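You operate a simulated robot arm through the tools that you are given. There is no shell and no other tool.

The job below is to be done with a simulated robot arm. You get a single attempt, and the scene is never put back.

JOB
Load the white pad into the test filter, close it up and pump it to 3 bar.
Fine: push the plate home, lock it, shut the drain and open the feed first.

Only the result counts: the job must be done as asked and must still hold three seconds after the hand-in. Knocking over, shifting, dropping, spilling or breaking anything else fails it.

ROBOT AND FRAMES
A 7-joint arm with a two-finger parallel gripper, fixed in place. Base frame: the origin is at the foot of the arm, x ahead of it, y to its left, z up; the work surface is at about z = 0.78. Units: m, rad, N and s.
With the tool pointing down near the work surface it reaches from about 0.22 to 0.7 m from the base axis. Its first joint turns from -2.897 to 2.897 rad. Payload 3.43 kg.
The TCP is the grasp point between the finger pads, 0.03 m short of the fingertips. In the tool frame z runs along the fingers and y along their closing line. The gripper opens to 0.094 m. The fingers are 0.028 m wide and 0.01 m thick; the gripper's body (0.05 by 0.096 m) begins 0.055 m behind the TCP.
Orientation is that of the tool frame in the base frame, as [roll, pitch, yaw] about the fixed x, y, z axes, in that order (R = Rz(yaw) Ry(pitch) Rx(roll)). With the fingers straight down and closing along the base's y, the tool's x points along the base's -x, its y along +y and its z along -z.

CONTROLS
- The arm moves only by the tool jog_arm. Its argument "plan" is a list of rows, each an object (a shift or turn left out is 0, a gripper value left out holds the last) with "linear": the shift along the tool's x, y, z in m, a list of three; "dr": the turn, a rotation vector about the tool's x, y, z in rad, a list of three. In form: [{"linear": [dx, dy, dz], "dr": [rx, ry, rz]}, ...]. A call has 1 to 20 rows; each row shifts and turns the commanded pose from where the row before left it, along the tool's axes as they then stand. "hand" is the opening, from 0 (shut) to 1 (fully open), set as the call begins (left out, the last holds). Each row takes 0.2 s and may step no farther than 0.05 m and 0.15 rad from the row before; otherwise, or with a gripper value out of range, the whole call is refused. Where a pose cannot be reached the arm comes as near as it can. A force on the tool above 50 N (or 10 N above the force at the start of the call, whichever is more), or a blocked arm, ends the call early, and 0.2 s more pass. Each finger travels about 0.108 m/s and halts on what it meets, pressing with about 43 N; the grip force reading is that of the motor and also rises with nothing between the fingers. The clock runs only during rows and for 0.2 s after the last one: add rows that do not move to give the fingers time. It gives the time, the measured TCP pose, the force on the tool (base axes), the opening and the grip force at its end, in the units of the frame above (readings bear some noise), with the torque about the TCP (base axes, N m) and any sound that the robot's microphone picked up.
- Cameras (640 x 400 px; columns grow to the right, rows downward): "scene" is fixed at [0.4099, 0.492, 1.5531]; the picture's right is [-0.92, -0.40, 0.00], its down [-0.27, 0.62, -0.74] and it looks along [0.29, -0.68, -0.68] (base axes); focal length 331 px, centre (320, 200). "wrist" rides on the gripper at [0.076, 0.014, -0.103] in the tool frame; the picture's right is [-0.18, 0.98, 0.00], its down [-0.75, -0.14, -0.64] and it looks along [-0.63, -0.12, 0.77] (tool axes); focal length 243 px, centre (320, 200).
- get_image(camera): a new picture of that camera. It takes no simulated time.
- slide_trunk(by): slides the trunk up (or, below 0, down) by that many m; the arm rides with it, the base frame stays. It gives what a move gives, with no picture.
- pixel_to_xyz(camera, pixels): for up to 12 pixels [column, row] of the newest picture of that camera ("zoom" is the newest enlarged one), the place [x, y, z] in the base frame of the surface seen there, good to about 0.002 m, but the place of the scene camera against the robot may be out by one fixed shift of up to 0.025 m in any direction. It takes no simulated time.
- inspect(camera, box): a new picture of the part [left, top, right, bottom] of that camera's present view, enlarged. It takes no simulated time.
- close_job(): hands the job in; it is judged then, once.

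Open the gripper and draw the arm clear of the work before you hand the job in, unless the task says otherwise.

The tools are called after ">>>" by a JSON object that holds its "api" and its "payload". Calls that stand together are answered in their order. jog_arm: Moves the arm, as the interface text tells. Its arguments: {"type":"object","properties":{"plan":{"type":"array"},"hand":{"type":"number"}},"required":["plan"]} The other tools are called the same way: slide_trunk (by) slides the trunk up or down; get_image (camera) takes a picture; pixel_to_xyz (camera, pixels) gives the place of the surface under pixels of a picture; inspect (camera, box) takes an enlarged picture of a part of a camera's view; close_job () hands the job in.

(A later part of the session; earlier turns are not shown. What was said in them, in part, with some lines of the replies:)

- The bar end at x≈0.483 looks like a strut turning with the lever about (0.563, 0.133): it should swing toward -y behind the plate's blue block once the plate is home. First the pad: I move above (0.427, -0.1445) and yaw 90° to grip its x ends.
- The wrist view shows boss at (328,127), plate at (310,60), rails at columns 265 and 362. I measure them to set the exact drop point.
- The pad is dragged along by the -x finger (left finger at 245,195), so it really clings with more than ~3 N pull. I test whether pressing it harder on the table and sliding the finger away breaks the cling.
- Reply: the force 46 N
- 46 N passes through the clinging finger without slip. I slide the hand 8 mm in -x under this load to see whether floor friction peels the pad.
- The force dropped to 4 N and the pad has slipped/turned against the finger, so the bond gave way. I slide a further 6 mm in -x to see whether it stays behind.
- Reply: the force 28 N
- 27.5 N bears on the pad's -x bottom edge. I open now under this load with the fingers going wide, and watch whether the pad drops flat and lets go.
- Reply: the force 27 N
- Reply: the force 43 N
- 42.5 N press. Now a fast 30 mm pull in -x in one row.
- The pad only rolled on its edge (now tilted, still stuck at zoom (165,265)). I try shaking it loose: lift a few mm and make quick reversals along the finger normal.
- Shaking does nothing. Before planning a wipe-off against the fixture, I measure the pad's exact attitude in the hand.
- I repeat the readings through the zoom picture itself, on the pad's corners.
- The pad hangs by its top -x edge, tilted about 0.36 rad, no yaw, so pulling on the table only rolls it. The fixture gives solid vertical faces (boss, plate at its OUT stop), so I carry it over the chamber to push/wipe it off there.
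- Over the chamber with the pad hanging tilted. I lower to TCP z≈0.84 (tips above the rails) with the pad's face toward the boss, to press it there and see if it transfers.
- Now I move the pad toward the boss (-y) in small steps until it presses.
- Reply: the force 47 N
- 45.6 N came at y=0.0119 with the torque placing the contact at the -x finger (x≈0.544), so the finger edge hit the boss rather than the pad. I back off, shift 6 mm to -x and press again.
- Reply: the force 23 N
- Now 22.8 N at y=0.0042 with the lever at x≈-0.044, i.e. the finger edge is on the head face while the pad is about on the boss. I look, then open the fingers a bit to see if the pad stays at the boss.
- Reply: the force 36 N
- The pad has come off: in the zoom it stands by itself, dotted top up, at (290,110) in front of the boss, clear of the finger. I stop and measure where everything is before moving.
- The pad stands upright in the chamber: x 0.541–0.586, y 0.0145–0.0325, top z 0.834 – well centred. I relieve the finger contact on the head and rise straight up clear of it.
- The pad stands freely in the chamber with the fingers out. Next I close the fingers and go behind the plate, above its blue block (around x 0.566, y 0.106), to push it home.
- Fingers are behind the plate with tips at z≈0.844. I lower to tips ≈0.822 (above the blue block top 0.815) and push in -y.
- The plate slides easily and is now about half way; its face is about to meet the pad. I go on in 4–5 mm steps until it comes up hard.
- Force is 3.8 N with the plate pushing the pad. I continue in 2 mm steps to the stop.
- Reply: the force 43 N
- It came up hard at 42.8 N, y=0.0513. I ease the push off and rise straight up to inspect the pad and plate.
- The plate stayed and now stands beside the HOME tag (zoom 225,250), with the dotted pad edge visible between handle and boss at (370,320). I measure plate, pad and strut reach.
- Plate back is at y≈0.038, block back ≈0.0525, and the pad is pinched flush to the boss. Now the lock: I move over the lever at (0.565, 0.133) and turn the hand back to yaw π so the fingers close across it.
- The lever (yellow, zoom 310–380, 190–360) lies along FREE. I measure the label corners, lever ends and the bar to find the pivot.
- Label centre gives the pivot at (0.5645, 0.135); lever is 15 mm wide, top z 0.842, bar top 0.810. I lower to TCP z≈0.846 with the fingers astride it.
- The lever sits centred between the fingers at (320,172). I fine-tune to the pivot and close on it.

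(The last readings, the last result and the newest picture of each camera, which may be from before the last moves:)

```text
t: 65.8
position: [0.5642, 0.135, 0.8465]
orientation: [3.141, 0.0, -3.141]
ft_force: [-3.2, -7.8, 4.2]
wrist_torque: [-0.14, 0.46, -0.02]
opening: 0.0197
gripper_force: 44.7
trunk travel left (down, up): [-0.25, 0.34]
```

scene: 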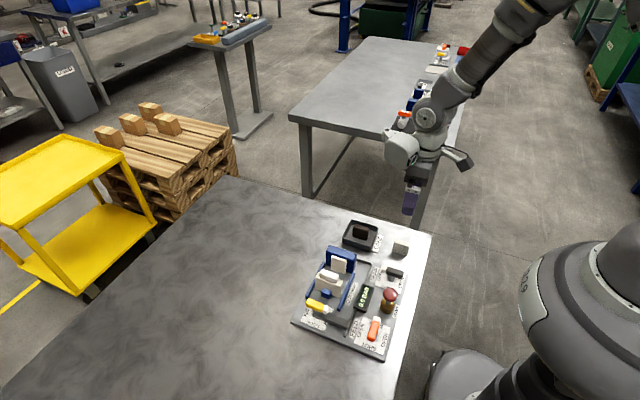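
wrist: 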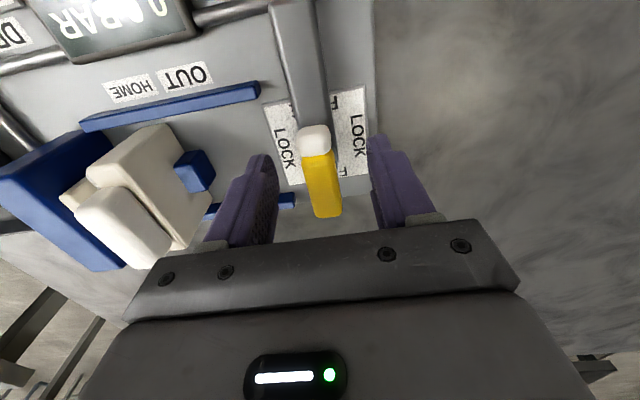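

Gripped at 19.7 mm. I turn the lever toward LOCK, swinging the strut from -x to -y (dr z negative), a first 0.3 rad to check it moves freely.

>>> {"api": "jog_arm", "payload": {"plan": [{"dr": [0, 0, -0.1]}, {"dr": [0, 0, -0.1]}, {"dr": [0, 0, -0.1]}, {}]}}

>>> {"api": "get_image", "payload": {"camera": "wrist"}}

>>> {"api": "inspect", "payload": {"camera": "scene", "box": [285, 240, 405, 345]}}

```text
t: 66.8
position: [0.5659, 0.1342, 0.8456]
orientation: [-3.14, 0.0, -2.842]
ft_force: [-8.5, -8.8, 4.0]
wrist_torque: [-0.35, 0.19, 0.01]
opening: 0.0195
gripper_force: 44.9
trunk travel left (down, up): [-0.25, 0.34]
```

```text
taken
```

wrist: 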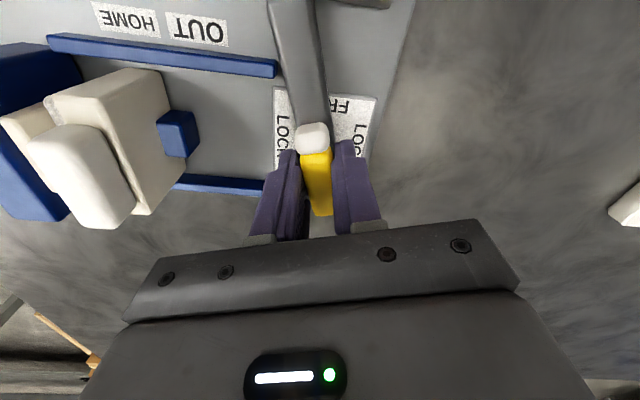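

```text
3.81 times, centred on (345, 292) of scene
```

zoom: 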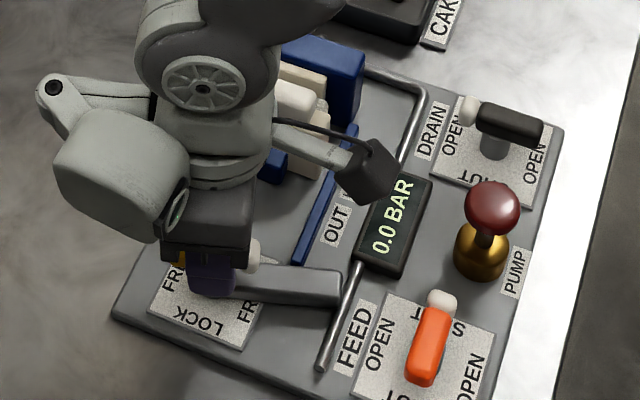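

The lever turns freely and the strut swings with it, coming away from the feed pipe. I continue another 0.8 rad.

>>> {"api": "jog_arm", "payload": {"plan": [{"dr": [0, 0, -0.1]}, {"dr": [0, 0, -0.1]}, {"dr": [0, 0, -0.1]}, {"dr": [0, 0, -0.1]}, {"dr": [0, 0, -0.1]}, {"dr": [0, 0, -0.1]}, {"dr": [0, 0, -0.1]}, {"dr": [0, 0, -0.1]}, {}]}}

>>> {"api": "get_image", "payload": {"camera": "wrist"}}

```text
t: 68.8
position: [0.5665, 0.1355, 0.8472]
orientation: [-3.14, 0.003, -2.04]
ft_force: [-10.1, -13.1, -0.7]
wrist_torque: [-0.47, 0.18, -0.04]
opening: 0.0196
gripper_force: 45.1
trunk travel left (down, up): [-0.25, 0.34]
```

```text
taken
```

wrist: 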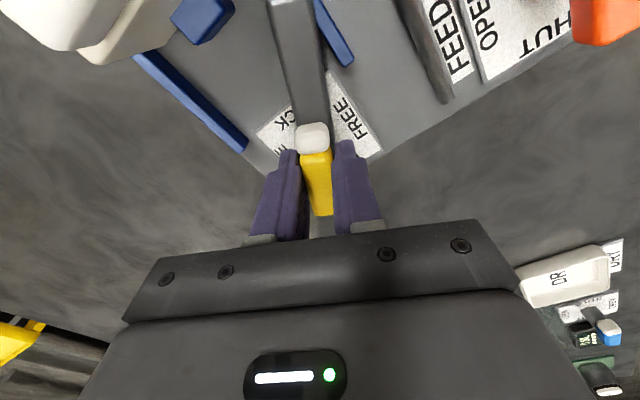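

Turned 1.1 rad so far with the strut passing over the rail. I finish the last 0.47 rad to reach LOCK.

>>> {"api": "jog_arm", "payload": {"plan": [{"dr": [0, 0, -0.1]}, {"dr": [0, 0, -0.1]}, {"dr": [0, 0, -0.1]}, {"dr": [0, 0, -0.1]}, {"dr": [0, 0, -0.07]}, {}, {}]}}

>>> {"api": "get_image", "payload": {"camera": "wrist"}}

>>> {"api": "inspect", "payload": {"camera": "scene", "box": [285, 220, 405, 325]}}

```text
t: 70.4
position: [0.5647, 0.134, 0.8454]
orientation: [-3.14, 0.0, -1.572]
ft_force: [-12.4, -15.1, -4.1]
wrist_torque: [-0.72, 0.17, 0.0]
opening: 0.0197
gripper_force: 45.3
trunk travel left (down, up): [-0.25, 0.34]
```

```text
taken
```

wrist: 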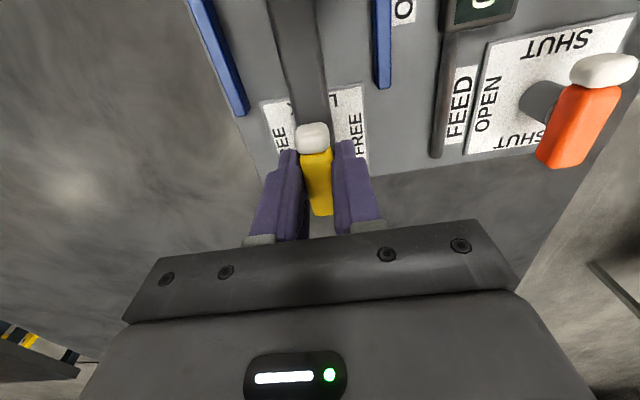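

```text
3.81 times, centred on (345, 272) of scene
```

zoom: 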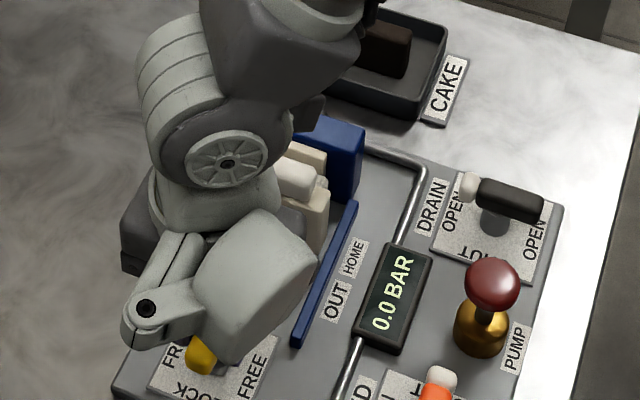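

The lever now stands along LOCK (yaw turned exactly 1.57 rad). I open the fingers and rise straight up, then check lever, strut and plate.

>>> {"api": "jog_arm", "payload": {"hand": 0.5, "plan": [{}, {}, {}, {"linear": [0, 0, -0.02]}, {"linear": [0, 0, -0.04]}, {"linear": [0, 0, -0.04]}, {"linear": [0, 0, -0.03]}, {}]}}

>>> {"api": "get_image", "payload": {"camera": "wrist"}}

>>> {"api": "inspect", "payload": {"camera": "wrist", "box": [210, 0, 420, 150]}}

```text
t: 72.2
position: [0.5642, 0.1365, 0.9761]
orientation: [3.14, 0.0, -1.572]
ft_force: [0.0, 0.0, 0.8]
wrist_torque: [0.03, 0.0, 0.01]
opening: 0.047
gripper_force: 0.2
trunk travel left (down, up): [-0.25, 0.34]
```

```text
taken
```

wrist: 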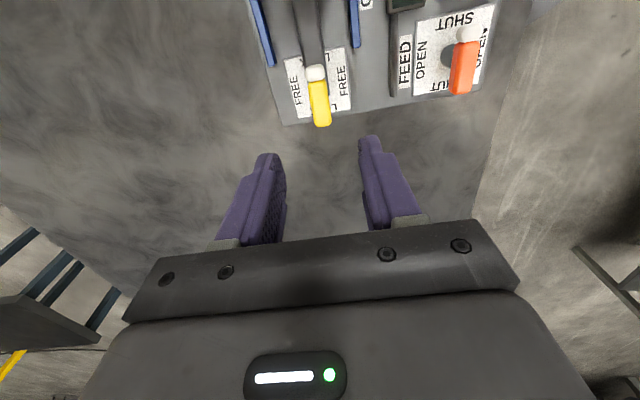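

```text
2.67 times, centred on (315, 75) of wrist
```

zoom: 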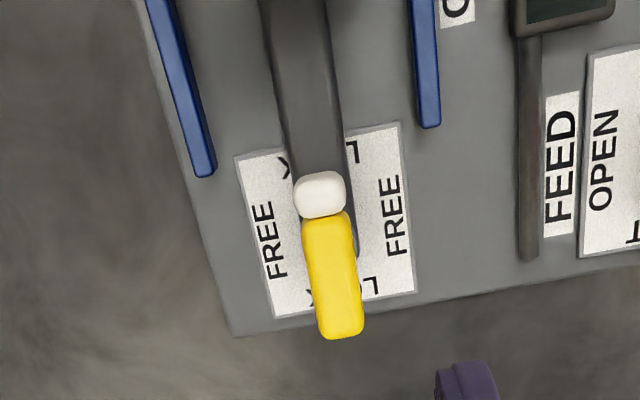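

The lever points along LOCK and the strut (zoom 300,100) runs to the plate's block. Next the drain: I move over its handle at (0.428, -0.034) and turn the hand back to yaw π.

>>> {"api": "jog_arm", "payload": {"plan": [{"linear": [0.0341, 0.0272, 0]}, {"linear": [0.0341, 0.0272, 0]}, {"linear": [0.0341, 0.0272, 0]}, {"linear": [0.0341, 0.0272, 0]}, {"linear": [0.0341, 0.0272, 0]}, {"dr": [0, 0, 0.1428]}, {"dr": [0, 0, 0.1428]}, {"dr": [0, 0, 0.1428]}, {"dr": [0, 0, 0.1428]}, {"dr": [0, 0, 0.1428]}, {"dr": [0, 0, 0.1428]}, {"dr": [0, 0, 0.1428]}, {"dr": [0, 0, 0.1428]}, {"dr": [0, 0, 0.1428]}, {"dr": [0, 0, 0.1428]}, {"dr": [0, 0, 0.1428]}, {}]}}

>>> {"api": "get_image", "payload": {"camera": "wrist"}}

>>> {"api": "inspect", "payload": {"camera": "wrist", "box": [220, 0, 420, 150]}}

>>> {"api": "inspect", "payload": {"camera": "scene", "box": [280, 215, 430, 365]}}

```text
t: 75.8
position: [0.4296, -0.035, 0.9772]
orientation: [-3.141, 0.0, 3.139]
ft_force: [-0.4, -1.0, -0.2]
wrist_torque: [0.0, -0.02, 0.02]
opening: 0.0472
gripper_force: 0.1
trunk travel left (down, up): [-0.25, 0.34]
```

```text
taken
```

wrist: 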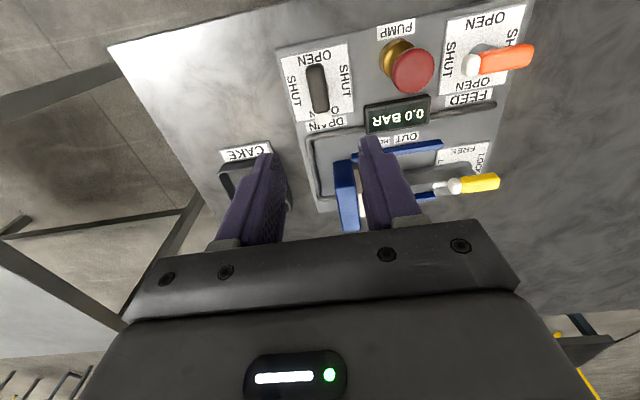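

```text
2.67 times, centred on (320, 75) of wrist
```

zoom: 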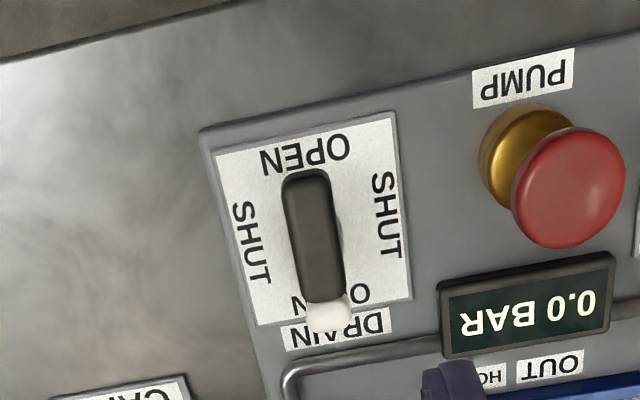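

```text
2.67 times, centred on (355, 290) of scene
```

zoom: 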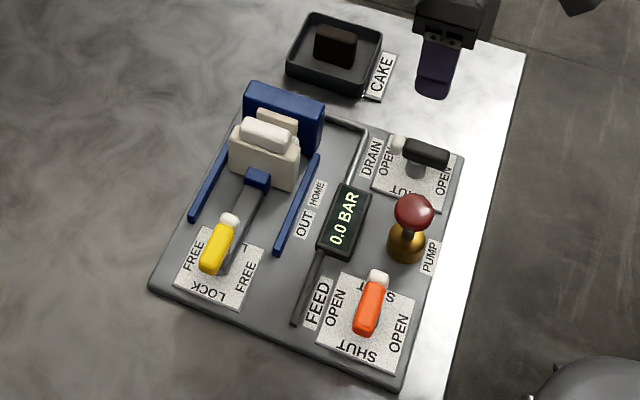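

The scene zoom shows the strut from the lever straight against the blue block, plate at HOME: locked. Now I measure the drain label and handle.

>>> {"api": "pixel_to_xyz", "payload": {"camera": "zoom", "pixels": [[221, 160], [391, 117], [405, 294], [262, 320], [308, 180], [325, 295], [330, 315], [295, 240], [338, 240], [318, 240], [570, 185], [530, 210]]}}

>>> {"api": "pixel_to_xyz", "payload": {"camera": "zoom", "pixels": [[570, 135], [570, 240], [620, 185], [518, 190], [495, 140], [540, 108], [600, 150], [600, 220], [545, 230], [500, 195]]}}

```text
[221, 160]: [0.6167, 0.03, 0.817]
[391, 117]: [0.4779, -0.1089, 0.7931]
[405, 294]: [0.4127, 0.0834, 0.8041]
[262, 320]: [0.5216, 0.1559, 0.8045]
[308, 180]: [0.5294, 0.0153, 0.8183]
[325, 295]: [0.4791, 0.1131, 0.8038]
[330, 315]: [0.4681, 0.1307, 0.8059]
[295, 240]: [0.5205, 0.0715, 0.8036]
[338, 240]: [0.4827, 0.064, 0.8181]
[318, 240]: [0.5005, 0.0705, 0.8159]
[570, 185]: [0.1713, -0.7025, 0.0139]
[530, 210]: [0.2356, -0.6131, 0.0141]
```

```text
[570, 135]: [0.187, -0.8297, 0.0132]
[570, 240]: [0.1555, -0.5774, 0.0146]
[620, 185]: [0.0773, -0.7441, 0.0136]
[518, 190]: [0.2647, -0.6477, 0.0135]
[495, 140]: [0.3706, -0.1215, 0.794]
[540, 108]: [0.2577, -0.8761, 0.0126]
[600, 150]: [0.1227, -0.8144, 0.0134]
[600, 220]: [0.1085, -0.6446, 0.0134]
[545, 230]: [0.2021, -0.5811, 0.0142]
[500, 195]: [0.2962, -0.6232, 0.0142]
```

The last zoom was the scene one, so I redo these readings on the wrist picture itself.

>>> {"api": "pixel_to_xyz", "payload": {"camera": "wrist", "pixels": [[283, 60], [346, 44], [351, 110], [299, 119], [315, 68], [322, 109], [324, 118], [312, 88], [326, 88], [319, 88], [316, 75], [320, 100]]}}

>>> {"api": "pixel_to_xyz", "payload": {"camera": "wrist", "pixels": [[412, 52], [412, 70], [412, 88], [396, 70], [430, 70], [386, 60], [400, 45], [487, 60], [470, 65], [520, 55], [447, 30], [530, 10]]}}

```text
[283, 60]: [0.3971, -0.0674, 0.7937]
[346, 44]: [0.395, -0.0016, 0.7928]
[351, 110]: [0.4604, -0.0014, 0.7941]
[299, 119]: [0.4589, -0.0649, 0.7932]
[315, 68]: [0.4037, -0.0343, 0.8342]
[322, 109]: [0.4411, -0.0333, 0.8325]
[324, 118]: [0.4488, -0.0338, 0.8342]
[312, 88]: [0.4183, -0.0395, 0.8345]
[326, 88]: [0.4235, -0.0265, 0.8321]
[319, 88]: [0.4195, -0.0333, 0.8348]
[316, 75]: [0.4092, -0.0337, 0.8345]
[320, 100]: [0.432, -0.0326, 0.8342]
```

```text
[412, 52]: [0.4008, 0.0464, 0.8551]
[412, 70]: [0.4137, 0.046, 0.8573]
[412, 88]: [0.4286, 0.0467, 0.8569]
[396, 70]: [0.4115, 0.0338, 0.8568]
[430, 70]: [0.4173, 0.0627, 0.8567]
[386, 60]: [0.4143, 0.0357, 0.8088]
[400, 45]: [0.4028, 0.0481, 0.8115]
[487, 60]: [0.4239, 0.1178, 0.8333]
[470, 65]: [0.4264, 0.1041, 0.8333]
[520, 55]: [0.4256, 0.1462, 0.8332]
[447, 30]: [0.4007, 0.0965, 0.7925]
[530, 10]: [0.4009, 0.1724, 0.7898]
```

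Drain pivot is (0.428, -0.034), handle along x, top z 0.8345. I lower to TCP z≈0.838 with the fingers either side.

>>> {"api": "jog_arm", "payload": {"plan": [{"linear": [0.0012, 0.001, 0.04]}, {"linear": [0, 0, 0.04]}, {"linear": [0, 0, 0.035]}, {"linear": [0, 0, 0.0235]}, {}]}}

>>> {"api": "get_image", "payload": {"camera": "wrist"}}

```text
t: 77.0
position: [0.4283, -0.0338, 0.8369]
orientation: [-3.141, 0.001, 3.141]
ft_force: [-0.2, 0.6, 0.5]
wrist_torque: [0.02, 0.0, 0.01]
opening: 0.0471
gripper_force: 0.0
trunk travel left (down, up): [-0.25, 0.34]
```

```text
taken
```

wrist: 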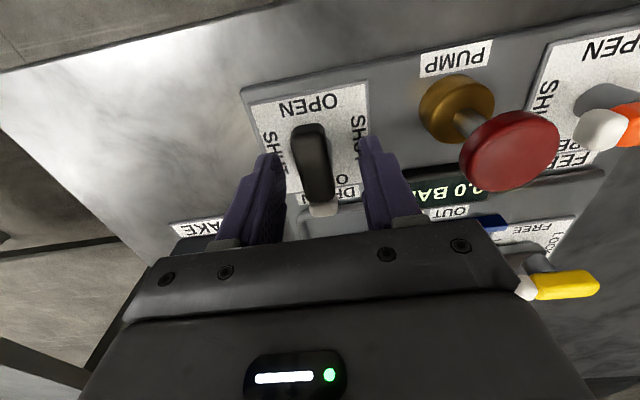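

The handle sits between the fingers at (313,165). I close and try turning, first 0.3 rad.

>>> {"api": "jog_arm", "payload": {"hand": 0.0, "plan": [{}, {}, {}, {"dr": [0, 0, -0.1]}, {"dr": [0, 0, -0.1]}, {"dr": [0, 0, -0.1]}, {}]}}

>>> {"api": "get_image", "payload": {"camera": "wrist"}}

```text
t: 78.6
position: [0.4274, -0.0346, 0.8391]
orientation: [-3.141, 0.002, -2.844]
ft_force: [3.3, -14.7, 44.6]
wrist_torque: [-0.11, 1.15, -2.48]
opening: 0.0257
gripper_force: 45.3
trunk travel left (down, up): [-0.25, 0.34]
```

```text
taken
```

wrist: 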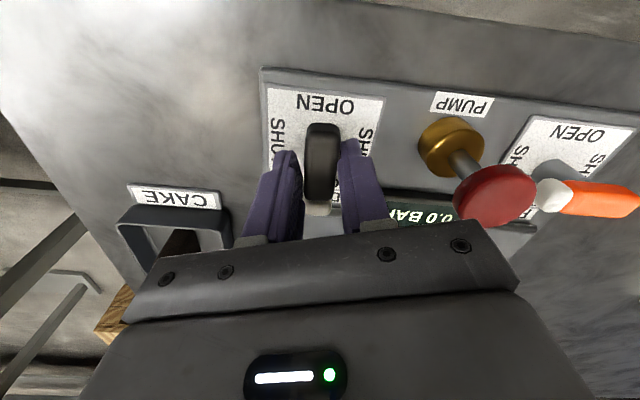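

Torque z is -2.5 N m and the handle stayed along OPEN (fingers skewed to 25.7 mm): it is stopped in this sense. I turn back and go the other way.

>>> {"api": "jog_arm", "payload": {"plan": [{"dr": [0, 0, 0.1]}, {"dr": [0, 0, 0.1]}, {"dr": [0, 0, 0.1]}, {"dr": [0, 0, 0.1]}, {"dr": [0, 0, 0.1]}, {"dr": [0, 0, 0.1]}, {}]}}

>>> {"api": "get_image", "payload": {"camera": "wrist"}}

```text
t: 79.3
position: [0.4269, -0.035, 0.8394]
orientation: [-3.139, 0.004, -3.077]
ft_force: [-5.5, -8.6, 26.9]
wrist_torque: [0.02, 1.15, -0.01]
opening: 0.0196
gripper_force: 44.9
trunk travel left (down, up): [-0.25, 0.34]
stopped in row 3: the force on the tool passed its limit at 98 N (the readings are from after the stop); the commanded pose is now the measured one
```

```text
taken
```

wrist: 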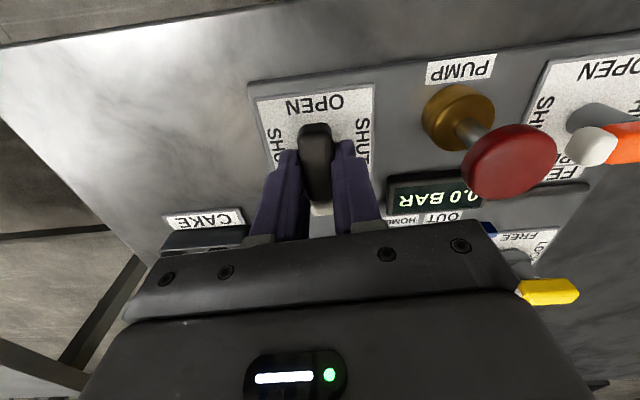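

A force spike came as the skewed grip snapped square. I open, re-centre the hand to yaw π over (0.428, -0.034), and look.

>>> {"api": "jog_arm", "payload": {"hand": 0.5, "plan": [{}, {}, {"linear": [0, 0, -0.002]}, {"linear": [-0.001, 0.001, 0], "dr": [0, 0, 0.065]}, {}]}}

>>> {"api": "get_image", "payload": {"camera": "wrist"}}

>>> {"api": "inspect", "payload": {"camera": "scene", "box": [330, 230, 430, 330]}}

```text
t: 80.5
position: [0.4312, -0.0322, 0.8395]
orientation: [3.141, 0.001, -3.14]
ft_force: [0.3, -0.3, 0.6]
wrist_torque: [0.03, -0.02, 0.0]
opening: 0.047
gripper_force: 0.0
trunk travel left (down, up): [-0.25, 0.34]
```

```text
taken
```

wrist: 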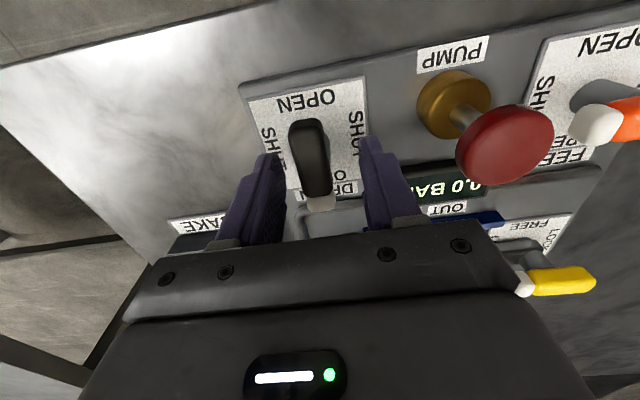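

```text
4.00 times, centred on (380, 280) of scene
```

zoom: 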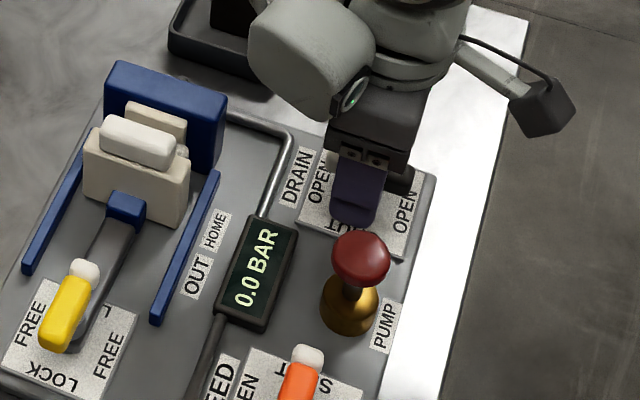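

The handle is unchanged, straight along OPEN. I re-centre, grip, and turn in the other sense (dr z positive) 0.3 rad.

>>> {"api": "jog_arm", "payload": {"plan": [{"linear": [0.003, -0.0018, 0]}, {}]}}

>>> {"api": "jog_arm", "payload": {"hand": 0.0, "plan": [{}, {}, {}, {"dr": [0, 0, 0.1]}, {"dr": [0, 0, 0.1]}, {"dr": [0, 0, 0.1]}, {}]}}

>>> {"api": "get_image", "payload": {"camera": "wrist"}}

```text
t: 81.1
position: [0.4282, -0.0344, 0.839]
orientation: [3.141, 0.003, -3.139]
ft_force: [-0.3, -0.8, 0.3]
wrist_torque: [0.03, -0.01, 0.02]
opening: 0.047
gripper_force: 0.1
trunk travel left (down, up): [-0.25, 0.34]
```

```text
t: 82.7
position: [0.4272, -0.0354, 0.84]
orientation: [3.141, 0.001, 2.84]
ft_force: [0.0, -3.9, -5.3]
wrist_torque: [-0.48, -0.37, -0.03]
opening: 0.0195
gripper_force: 44.7
trunk travel left (down, up): [-0.25, 0.34]
```

```text
taken
```

wrist: 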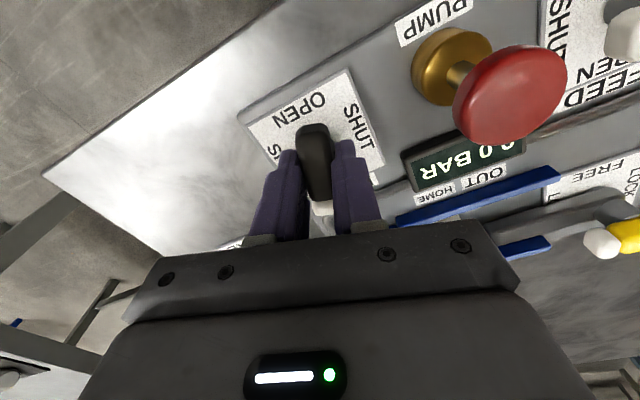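

This way it turns freely (torque ~0, grip still 19.5 mm). I turn the remaining 1.27 rad to SHUT.

>>> {"api": "jog_arm", "payload": {"plan": [{"dr": [0, 0, 0.1]}, {"dr": [0, 0, 0.1]}, {"dr": [0, 0, 0.1]}, {"dr": [0, 0, 0.1]}, {"dr": [0, 0, 0.1]}, {"dr": [0, 0, 0.1]}, {"dr": [0, 0, 0.1]}, {"dr": [0, 0, 0.1]}, {"dr": [0, 0, 0.1]}, {"dr": [0, 0, 0.1]}, {"dr": [0, 0, 0.1]}, {"dr": [0, 0, 0.1]}, {"dr": [0, 0, 0.07]}, {}]}}

>>> {"api": "get_image", "payload": {"camera": "wrist"}}

```text
t: 85.7
position: [0.428, -0.0335, 0.84]
orientation: [3.138, 0.001, 1.572]
ft_force: [8.3, 3.0, 4.6]
wrist_torque: [-0.14, -0.15, 0.06]
opening: 0.0195
gripper_force: 44.8
trunk travel left (down, up): [-0.25, 0.34]
```

```text
taken
```

wrist: 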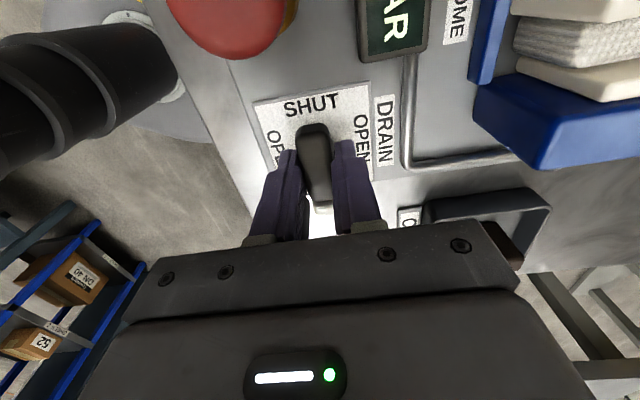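

The drain handle now lies along SHUT. I release, rise above the pump knob (top 0.857), and move over the feed handle at (0.4285, 0.132).

>>> {"api": "jog_arm", "payload": {"hand": 0.5, "plan": [{}, {}, {}, {"linear": [0, 0, -0.03]}, {"linear": [0, 0, -0.04]}, {"linear": [0, 0, -0.04]}, {"linear": [0.042, 0, 0]}, {"linear": [0.042, 0, 0]}, {"linear": [0.042, 0, 0]}, {"linear": [0.0395, 0.0005, 0]}, {}]}}

>>> {"api": "get_image", "payload": {"camera": "wrist"}}

>>> {"api": "inspect", "payload": {"camera": "scene", "box": [280, 215, 430, 365]}}

```text
t: 88.1
position: [0.4301, 0.1324, 0.9502]
orientation: [3.138, -0.002, 1.573]
ft_force: [0.0, -0.4, -0.8]
wrist_torque: [-0.02, -0.04, 0.0]
opening: 0.0471
gripper_force: 0.1
trunk travel left (down, up): [-0.25, 0.34]
```

```text
taken
```

wrist: 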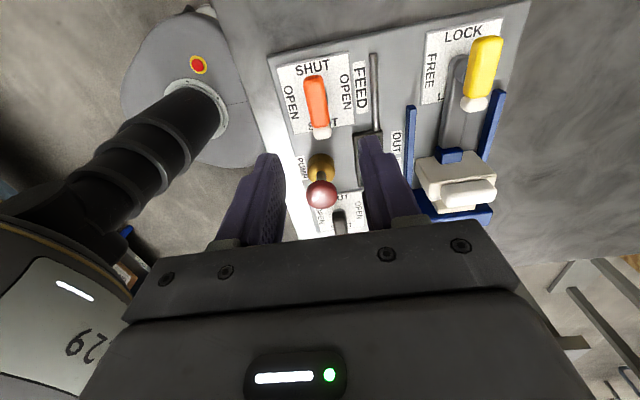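

```text
2.67 times, centred on (355, 290) of scene
```

zoom: 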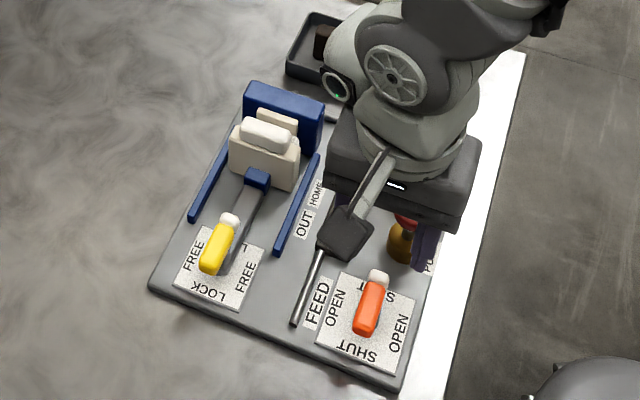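

I measure the feed label corners and handle (orange at (316,105)) in this view.

>>> {"api": "pixel_to_xyz", "payload": {"camera": "wrist", "pixels": [[279, 68], [346, 54], [353, 122], [292, 132], [312, 80], [319, 120], [322, 132], [309, 100], [324, 100], [316, 100]]}}

>>> {"api": "inspect", "payload": {"camera": "wrist", "box": [250, 40, 380, 220]}}

```text
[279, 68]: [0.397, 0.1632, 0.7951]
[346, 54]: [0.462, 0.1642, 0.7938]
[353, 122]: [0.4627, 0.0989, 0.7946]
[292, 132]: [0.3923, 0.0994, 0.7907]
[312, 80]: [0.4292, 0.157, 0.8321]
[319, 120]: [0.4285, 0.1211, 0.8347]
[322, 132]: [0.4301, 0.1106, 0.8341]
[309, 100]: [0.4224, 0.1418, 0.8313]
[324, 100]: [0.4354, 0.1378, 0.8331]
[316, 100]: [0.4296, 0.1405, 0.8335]
```

```text
2.22 times, centred on (315, 130) of wrist
```

zoom: 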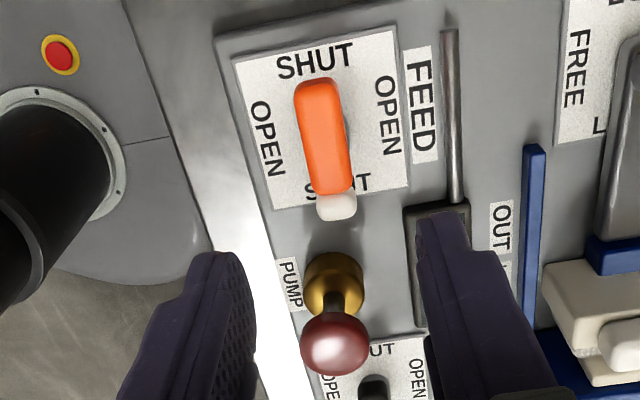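

Feed pivot is (0.429, 0.1315), handle along y. I lower to TCP z≈0.838 around it and close.

>>> {"api": "jog_arm", "payload": {"plan": [{"linear": [-0.001, -0.001, 0.04]}, {"linear": [0, 0, 0.04]}, {"linear": [0, 0, 0.032]}, {}]}}

>>> {"api": "get_image", "payload": {"camera": "wrist"}}

```text
t: 89.1
position: [0.426, 0.1306, 0.8361]
orientation: [3.138, 0.0, 1.573]
ft_force: [0.1, -0.4, 0.8]
wrist_torque: [0.03, 0.0, 0.0]
opening: 0.0472
gripper_force: 0.1
trunk travel left (down, up): [-0.25, 0.34]
```

```text
taken
```

wrist: 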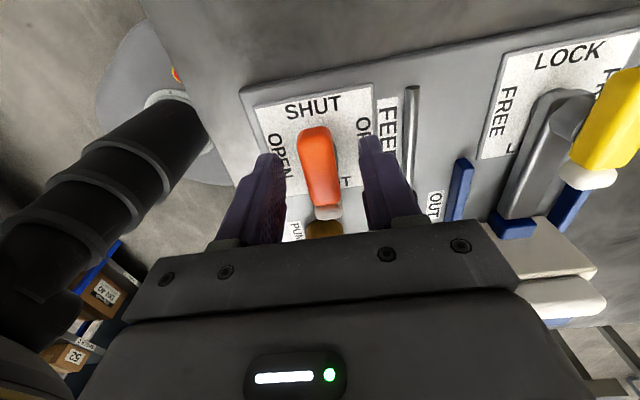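

I nudge 3 mm to centre on the pivot, close, and try the first 0.3 rad (dr z negative, by analogy with the drain's travel).

>>> {"api": "jog_arm", "payload": {"plan": [{"linear": [0.001, 0.003, 0]}, {}]}}

>>> {"api": "jog_arm", "payload": {"hand": 0.0, "plan": [{}, {}, {}, {"dr": [0, 0, -0.1]}, {"dr": [0, 0, -0.05]}, {}]}}

```text
t: 89.7
position: [0.4289, 0.1324, 0.8363]
orientation: [3.139, -0.002, 1.572]
ft_force: [-0.1, 0.9, 0.7]
wrist_torque: [0.01, 0.01, -0.03]
opening: 0.0471
gripper_force: 0.2
trunk travel left (down, up): [-0.25, 0.34]
```

```text
t: 91.1
position: [0.4271, 0.1308, 0.837]
orientation: [3.141, 0.002, 1.724]
ft_force: [-16.5, -1.1, -22.7]
wrist_torque: [0.72, 0.08, -0.01]
opening: 0.0226
gripper_force: 45.3
trunk travel left (down, up): [-0.25, 0.34]
```

The grip reads 22.6 mm and some force, so I check visually whether the handle is turning or the fingers are skewed on it.

>>> {"api": "get_image", "payload": {"camera": "wrist"}}

>>> {"api": "inspect", "payload": {"camera": "wrist", "box": [220, 60, 420, 240]}}

```text
taken
```

wrist: 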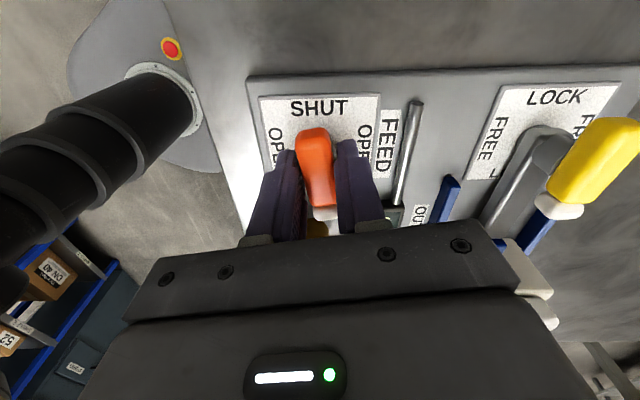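

```text
2.22 times, centred on (320, 150) of wrist
```

zoom: 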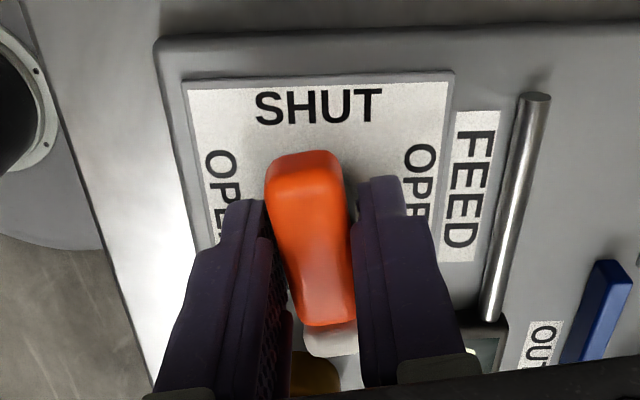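

I get the handle's true direction from points along its top.

>>> {"api": "pixel_to_xyz", "payload": {"camera": "zoom", "pixels": [[305, 170], [312, 220], [320, 270], [328, 310], [280, 190], [330, 180], [295, 290], [345, 290], [190, 90], [445, 85]]}}

```text
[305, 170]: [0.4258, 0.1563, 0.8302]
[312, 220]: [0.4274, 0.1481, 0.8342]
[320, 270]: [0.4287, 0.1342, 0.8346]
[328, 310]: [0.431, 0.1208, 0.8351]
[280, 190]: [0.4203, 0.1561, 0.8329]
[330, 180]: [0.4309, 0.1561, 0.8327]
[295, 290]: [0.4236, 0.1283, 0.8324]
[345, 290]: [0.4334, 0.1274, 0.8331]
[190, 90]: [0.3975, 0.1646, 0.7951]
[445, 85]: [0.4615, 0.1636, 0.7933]
```

The handle has turned +0.145 rad with the hand, white tip swinging toward +x, so this is the free sense. I continue 0.7 rad.

>>> {"api": "jog_arm", "payload": {"plan": [{"dr": [0, 0, -0.1]}, {"dr": [0, 0, -0.1]}, {"dr": [0, 0, -0.1]}, {"dr": [0, 0, -0.1]}, {"dr": [0, 0, -0.1]}, {"dr": [0, 0, -0.1]}, {"dr": [0, 0, -0.1]}, {}]}}

>>> {"api": "get_image", "payload": {"camera": "wrist"}}

```text
t: 92.9
position: [0.4266, 0.1306, 0.8396]
orientation: [3.139, 0.002, 2.424]
ft_force: [-24.6, -2.7, -4.9]
wrist_torque: [-0.03, 1.01, -0.02]
opening: 0.0197
gripper_force: 45.0
trunk travel left (down, up): [-0.25, 0.34]
```

```text
taken
```

wrist: 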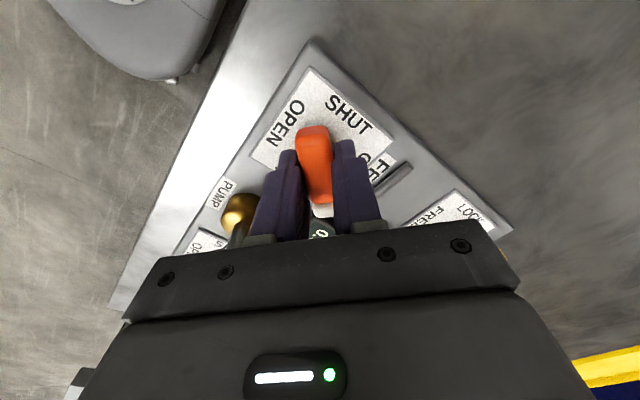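

Half way (yaw 2.42) with 25 N side force from slight off-centring. I relieve about 2 mm toward -x and turn the last 0.72 rad.

>>> {"api": "jog_arm", "payload": {"plan": [{"linear": [0.0015, -0.0013, 0]}, {"dr": [0, 0, -0.1]}, {"dr": [0, 0, -0.1]}, {"dr": [0, 0, -0.1]}, {"dr": [0, 0, -0.1]}, {"dr": [0, 0, -0.1]}, {"dr": [0, 0, -0.1]}, {"dr": [0, 0, -0.1]}, {"dr": [0, 0, -0.017]}, {}]}}

>>> {"api": "get_image", "payload": {"camera": "wrist"}}

```text
t: 95.1
position: [0.4266, 0.1292, 0.8392]
orientation: [-3.141, 0.004, 3.141]
ft_force: [-7.2, -6.6, 15.5]
wrist_torque: [-0.38, -0.11, -0.01]
opening: 0.0194
gripper_force: 44.8
trunk travel left (down, up): [-0.25, 0.34]
```

```text
taken
```

wrist: 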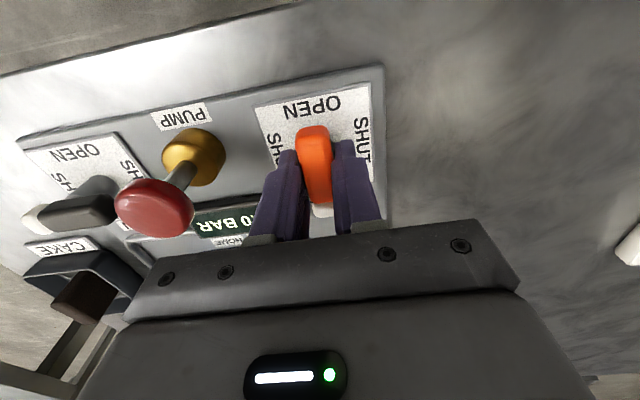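

The feed handle now lies along OPEN. I release, rise, and look at the gauge and pump.

>>> {"api": "jog_arm", "payload": {"hand": 0.5, "plan": [{}, {}, {}, {"linear": [0, 0, -0.03]}, {"linear": [0, 0, -0.04]}, {"linear": [0, 0, -0.04]}, {}]}}

>>> {"api": "get_image", "payload": {"camera": "wrist"}}

>>> {"api": "inspect", "payload": {"camera": "scene", "box": [280, 215, 430, 365]}}

```text
t: 96.7
position: [0.4301, 0.1284, 0.9457]
orientation: [-3.141, 0.001, 3.141]
ft_force: [0.0, 0.3, -0.5]
wrist_torque: [0.01, 0.02, 0.01]
opening: 0.0467
gripper_force: 0.2
trunk travel left (down, up): [-0.25, 0.34]
```

```text
taken
```

wrist: 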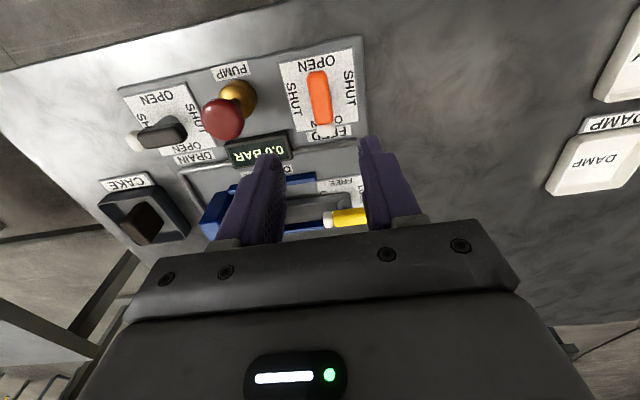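

```text
2.67 times, centred on (355, 290) of scene
```

zoom: 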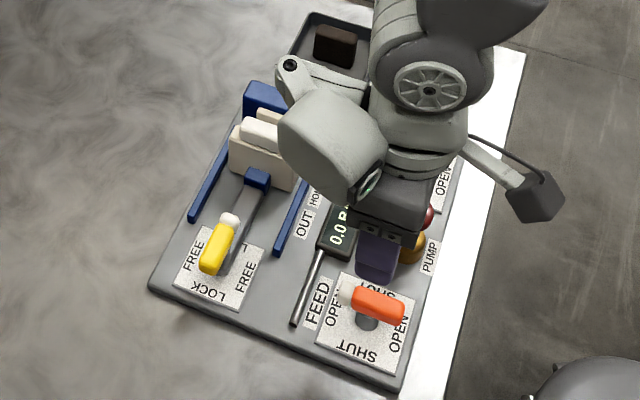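

Drain SHUT, feed OPEN, lock in, gauge 0.0. Now the pump: I close the fingers and go over the red knob centre at (0.4147, 0.048), stopping just above its top (z 0.857).

>>> {"api": "jog_arm", "payload": {"hand": 0.0, "plan": [{"linear": [0.0077, -0.0402, 0]}, {"linear": [0.0077, -0.0402, 0]}, {}, {"linear": [0, 0, 0.03]}, {"linear": [0, 0, 0.02]}, {}]}}

>>> {"api": "get_image", "payload": {"camera": "wrist"}}

>>> {"api": "inspect", "payload": {"camera": "scene", "box": [310, 230, 430, 340]}}

```text
t: 98.1
position: [0.4116, 0.0494, 0.8951]
orientation: [3.141, 0.003, 3.14]
ft_force: [0.6, 0.9, 0.1]
wrist_torque: [-0.03, -0.03, 0.0]
opening: 0.0
gripper_force: 32.8
trunk travel left (down, up): [-0.25, 0.34]
```

```text
taken
```

wrist: 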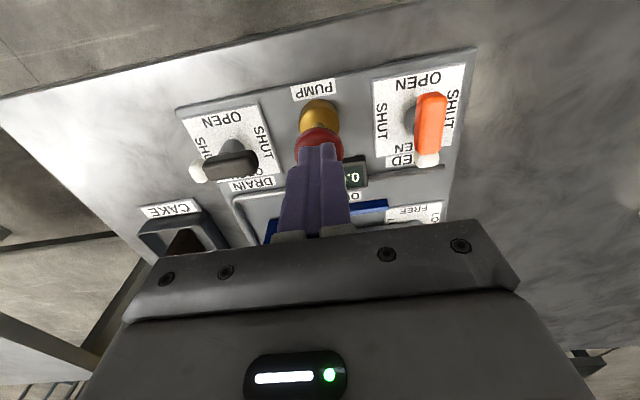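

```text
3.64 times, centred on (370, 285) of scene
```

zoom: 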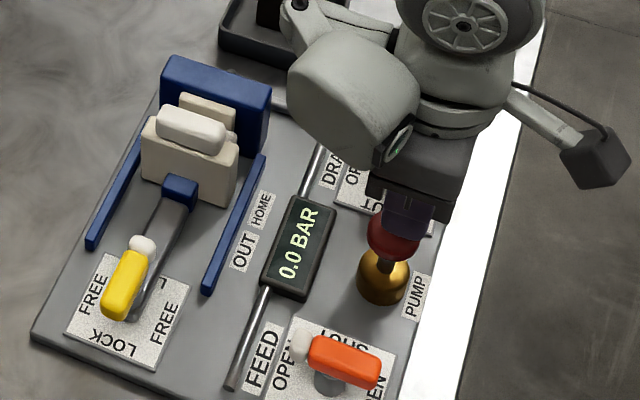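

The gauge reads 0.0 BAR and stays visible to the scene camera. I centre on the knob and press down gently, about 8 mm of knob travel first.

>>> {"api": "jog_arm", "payload": {"plan": [{"linear": [-0.003, -0.0015, 0.005]}, {"linear": [0, 0, 0.005]}, {"linear": [0, 0, 0.005]}, {}]}}

>>> {"api": "inspect", "payload": {"camera": "scene", "box": [310, 230, 430, 340]}}

```text
t: 99.1
position: [0.4144, 0.0497, 0.8816]
orientation: [-3.141, 0.004, 3.138]
ft_force: [-0.7, -0.9, 2.9]
wrist_torque: [-0.01, 0.0, -0.01]
opening: 0.0
gripper_force: 32.6
trunk travel left (down, up): [-0.25, 0.34]
```

```text
3.64 times, centred on (370, 285) of scene
```

zoom: 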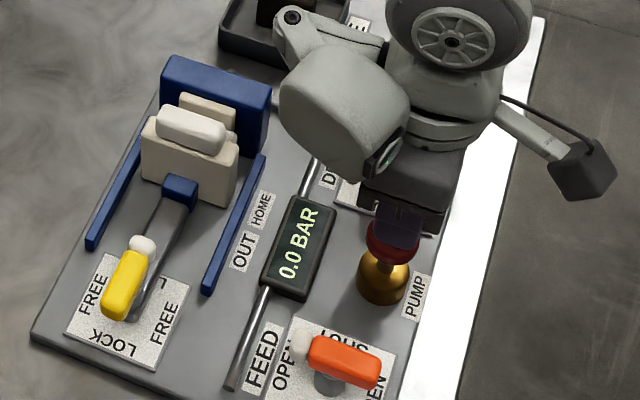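

The knob moves against a light spring (2.9 N). I press further, 10 mm.

>>> {"api": "jog_arm", "payload": {"plan": [{"linear": [0, 0, 0.005]}, {"linear": [0, 0, 0.005]}, {}]}}

>>> {"api": "inspect", "payload": {"camera": "scene", "box": [310, 230, 430, 340]}}

```text
t: 99.9
position: [0.4143, 0.0489, 0.8736]
orientation: [-3.141, 0.003, 3.141]
ft_force: [-0.8, 1.5, 4.6]
wrist_torque: [0.03, 0.01, -0.03]
opening: 0.0
gripper_force: 32.8
trunk travel left (down, up): [-0.25, 0.34]
```

```text
3.64 times, centred on (370, 285) of scene
```

zoom: 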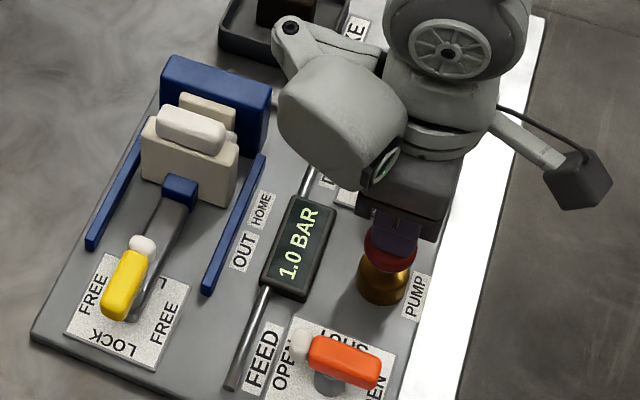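

The gauge jumped to 1.0 BAR, so one stroke gives 1 bar. I let the knob come fully up and check that the pressure holds.

>>> {"api": "jog_arm", "payload": {"plan": [{"linear": [0, 0, -0.01]}, {"linear": [0, 0, -0.01]}, {"linear": [0, 0, -0.005]}, {}, {}]}}

>>> {"api": "inspect", "payload": {"camera": "scene", "box": [310, 230, 430, 340]}}

```text
t: 101.1
position: [0.4155, 0.0493, 0.8974]
orientation: [3.141, 0.003, 3.14]
ft_force: [0.4, -0.4, 0.2]
wrist_torque: [-0.01, 0.0, 0.02]
opening: 0.0
gripper_force: 33.0
trunk travel left (down, up): [-0.25, 0.34]
```

```text
3.64 times, centred on (370, 285) of scene
```

zoom: 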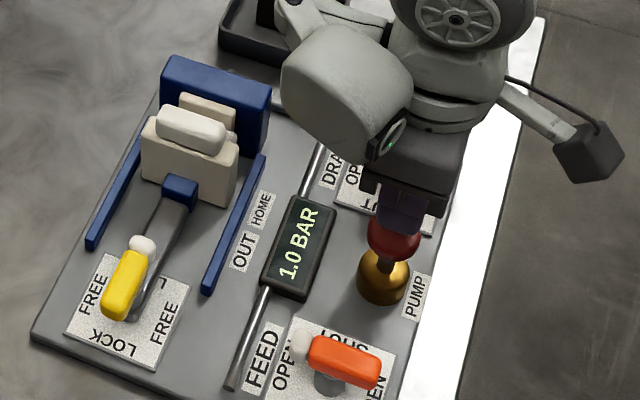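

It holds 1.0 BAR. Second stroke: down to the same depth (TCP z≈0.873), then back up.

>>> {"api": "jog_arm", "payload": {"plan": [{"linear": [0, 0, 0.007]}, {"linear": [0, 0, 0.006]}, {"linear": [0, 0, 0.006]}, {"linear": [0, 0, 0.005]}, {}]}}

>>> {"api": "inspect", "payload": {"camera": "scene", "box": [310, 230, 430, 340]}}

```text
t: 102.3
position: [0.4147, 0.0493, 0.8731]
orientation: [-3.141, 0.002, 3.141]
ft_force: [1.8, -1.5, 5.0]
wrist_torque: [-0.06, -0.06, 0.0]
opening: 0.0
gripper_force: 32.8
trunk travel left (down, up): [-0.25, 0.34]
```

```text
3.64 times, centred on (370, 285) of scene
```

zoom: 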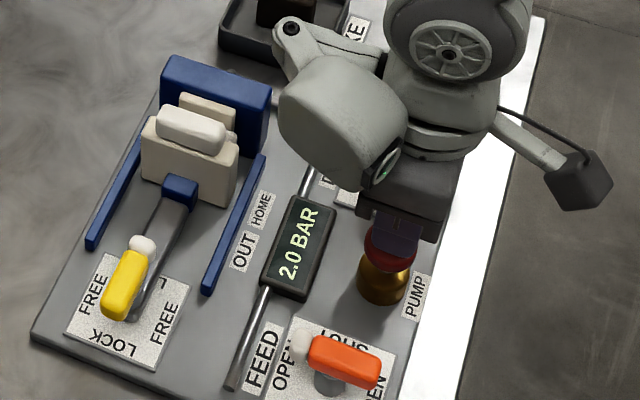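

2.0 BAR. I let the knob up fully.

>>> {"api": "jog_arm", "payload": {"plan": [{"linear": [0, 0, -0.01]}, {"linear": [0, 0, -0.01]}, {"linear": [0, 0, -0.005]}, {}, {}]}}

>>> {"api": "inspect", "payload": {"camera": "scene", "box": [310, 230, 430, 340]}}

```text
t: 103.5
position: [0.4137, 0.0483, 0.8992]
orientation: [3.141, 0.002, 3.139]
ft_force: [-0.2, 0.4, -0.3]
wrist_torque: [-0.05, 0.03, -0.01]
opening: 0.0002
gripper_force: 32.5
trunk travel left (down, up): [-0.25, 0.34]
```

```text
3.64 times, centred on (370, 285) of scene
```

zoom: 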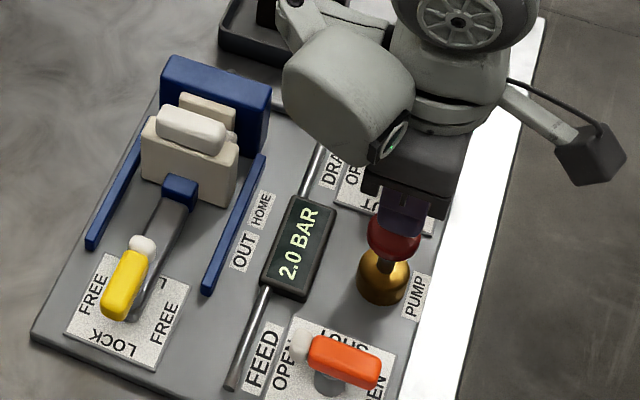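

It holds 2.0 BAR. Third stroke, same depth.

>>> {"api": "jog_arm", "payload": {"plan": [{"linear": [0, 0, 0.008]}, {"linear": [0, 0, 0.006]}, {"linear": [0, 0, 0.006]}, {"linear": [0, 0, 0.006]}, {}]}}

>>> {"api": "inspect", "payload": {"camera": "scene", "box": [310, 230, 430, 340]}}

```text
t: 104.7
position: [0.4157, 0.0494, 0.8711]
orientation: [3.14, 0.004, 3.141]
ft_force: [1.5, 0.1, 5.0]
wrist_torque: [0.0, -0.07, 0.07]
opening: 0.0
gripper_force: 33.0
trunk travel left (down, up): [-0.25, 0.34]
```

```text
3.64 times, centred on (370, 285) of scene
```

zoom: 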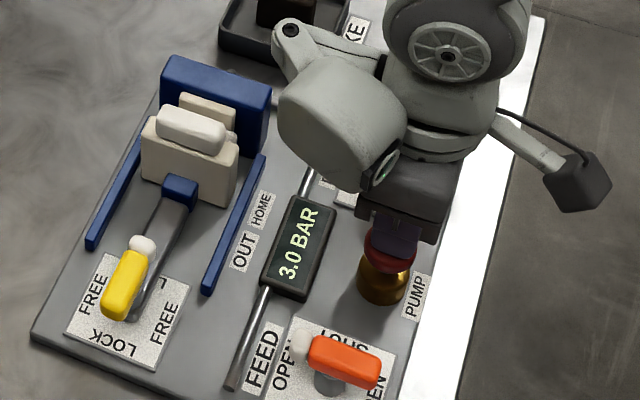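

3.0 BAR. I rise straight up well clear, open the gripper and draw the arm back from the work.

>>> {"api": "jog_arm", "payload": {"plan": [{"linear": [0, 0, -0.015]}, {"linear": [0, 0, -0.03]}, {"linear": [0, 0, -0.045]}, {"linear": [0, 0, -0.045]}, {"linear": [0, 0, -0.045]}, {}]}}

>>> {"api": "jog_arm", "payload": {"hand": 1.0, "plan": [{"linear": [0, -0.04, -0.02]}, {"linear": [0, -0.04, -0.02]}, {"linear": [0, -0.03, -0.02]}, {"linear": [0, -0.03, -0.02]}, {}, {}, {}]}}

>>> {"api": "inspect", "payload": {"camera": "scene", "box": [280, 215, 430, 365]}}

>>> {"api": "get_image", "payload": {"camera": "wrist"}}

```text
t: 106.1
position: [0.4133, 0.0495, 1.0532]
orientation: [-3.14, 0.002, 3.14]
ft_force: [0.6, 0.2, -0.2]
wrist_torque: [0.02, -0.02, -0.01]
opening: 0.0
gripper_force: 32.6
trunk travel left (down, up): [-0.25, 0.34]
```

```text
t: 107.7
position: [0.4139, -0.0916, 1.1329]
orientation: [-3.14, 0.004, 3.141]
ft_force: [-0.2, 0.2, 0.2]
wrist_torque: [0.01, -0.02, 0.03]
opening: 0.0939
gripper_force: 0.1
trunk travel left (down, up): [-0.25, 0.34]
```

```text
2.67 times, centred on (355, 290) of scene
```

zoom: 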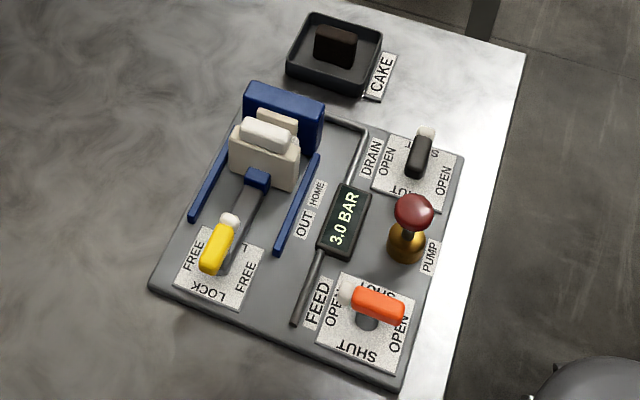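

```text
taken
```

wrist: 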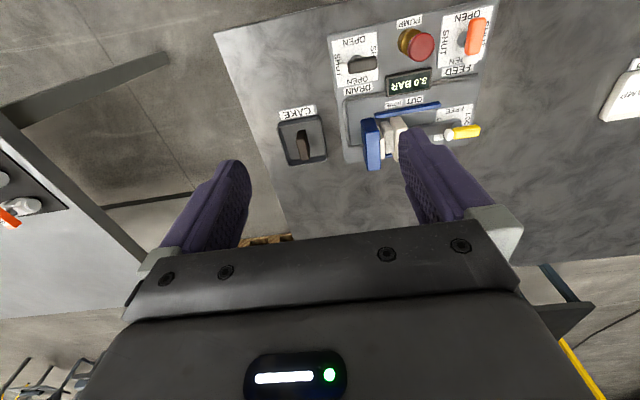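

Gauge 3.0 BAR, lever on LOCK, drain SHUT, feed OPEN, cake tray untouched. I wait three seconds with the arm clear to confirm the pressure holds.

>>> {"api": "jog_arm", "payload": {"plan": [{}, {}, {}, {}, {}, {}, {}, {}, {}, {}, {}, {}, {}, {}, {}, {}]}}

>>> {"api": "inspect", "payload": {"camera": "scene", "box": [280, 215, 430, 365]}}

>>> {"api": "inspect", "payload": {"camera": "wrist", "box": [320, 0, 500, 180]}}

```text
t: 111.1
position: [0.4138, -0.0907, 1.1332]
orientation: [3.142, 0.003, 3.14]
ft_force: [-0.1, 0.6, 0.1]
wrist_torque: [-0.03, 0.02, 0.0]
opening: 0.0942
gripper_force: 0.1
trunk travel left (down, up): [-0.25, 0.34]
```

```text
2.67 times, centred on (355, 290) of scene
```

zoom: 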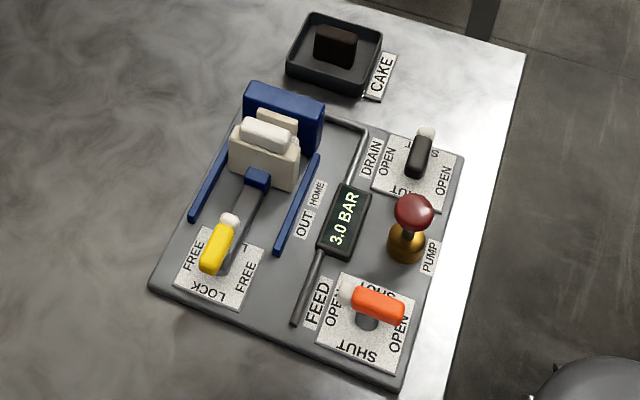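

```text
2.22 times, centred on (410, 90) of wrist
```

zoom: 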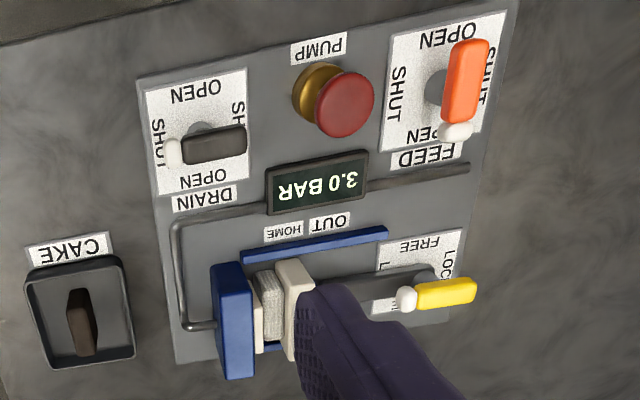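

After more than three seconds the gauge still reads 3.0 BAR. The pad is clamped between boss and plate (wrist zoom 268,310), the lever is on LOCK, the drain is SHUT and the feed is OPEN. The arm is clear with the gripper open, so I hand the job in.

>>> {"api": "close_job", "payload": {}}

```text
The job is handed in.
```

The white pad is loaded in the test filter, the filter is closed, and it is pumped to 3 bar. I watched the gauge for more than three seconds with the arm clear, and it stayed at 3.0 BAR before I handed the job in.

- **Plate and lock:** the plate is pushed home against the pad. The lock lever is on LOCK, with its strut against the block on the plate.
- **Valves:** the drain is shut and the feed is open. I set both before pumping.
- **Pump:** three strokes of about 1 bar each.

**Pad sticking:** when I opened the gripper, the pad stuck to one finger. Trying to free it, I pressed and dragged it on the bench at up to about 46 N and carried it back and forth. It came off when I pushed it up against the fixed face inside the filter. It then dropped a centimetre or so and stood upright in place. I saw no damage to it in the pictures.

**Drain handle:** I first tried turning it the wrong way against its stop. Freeing the grip gave a brief force spike of 98 N. The handle then turned freely the other way to SHUT.

The cake tray and everything else in view looked undisturbed at the end.
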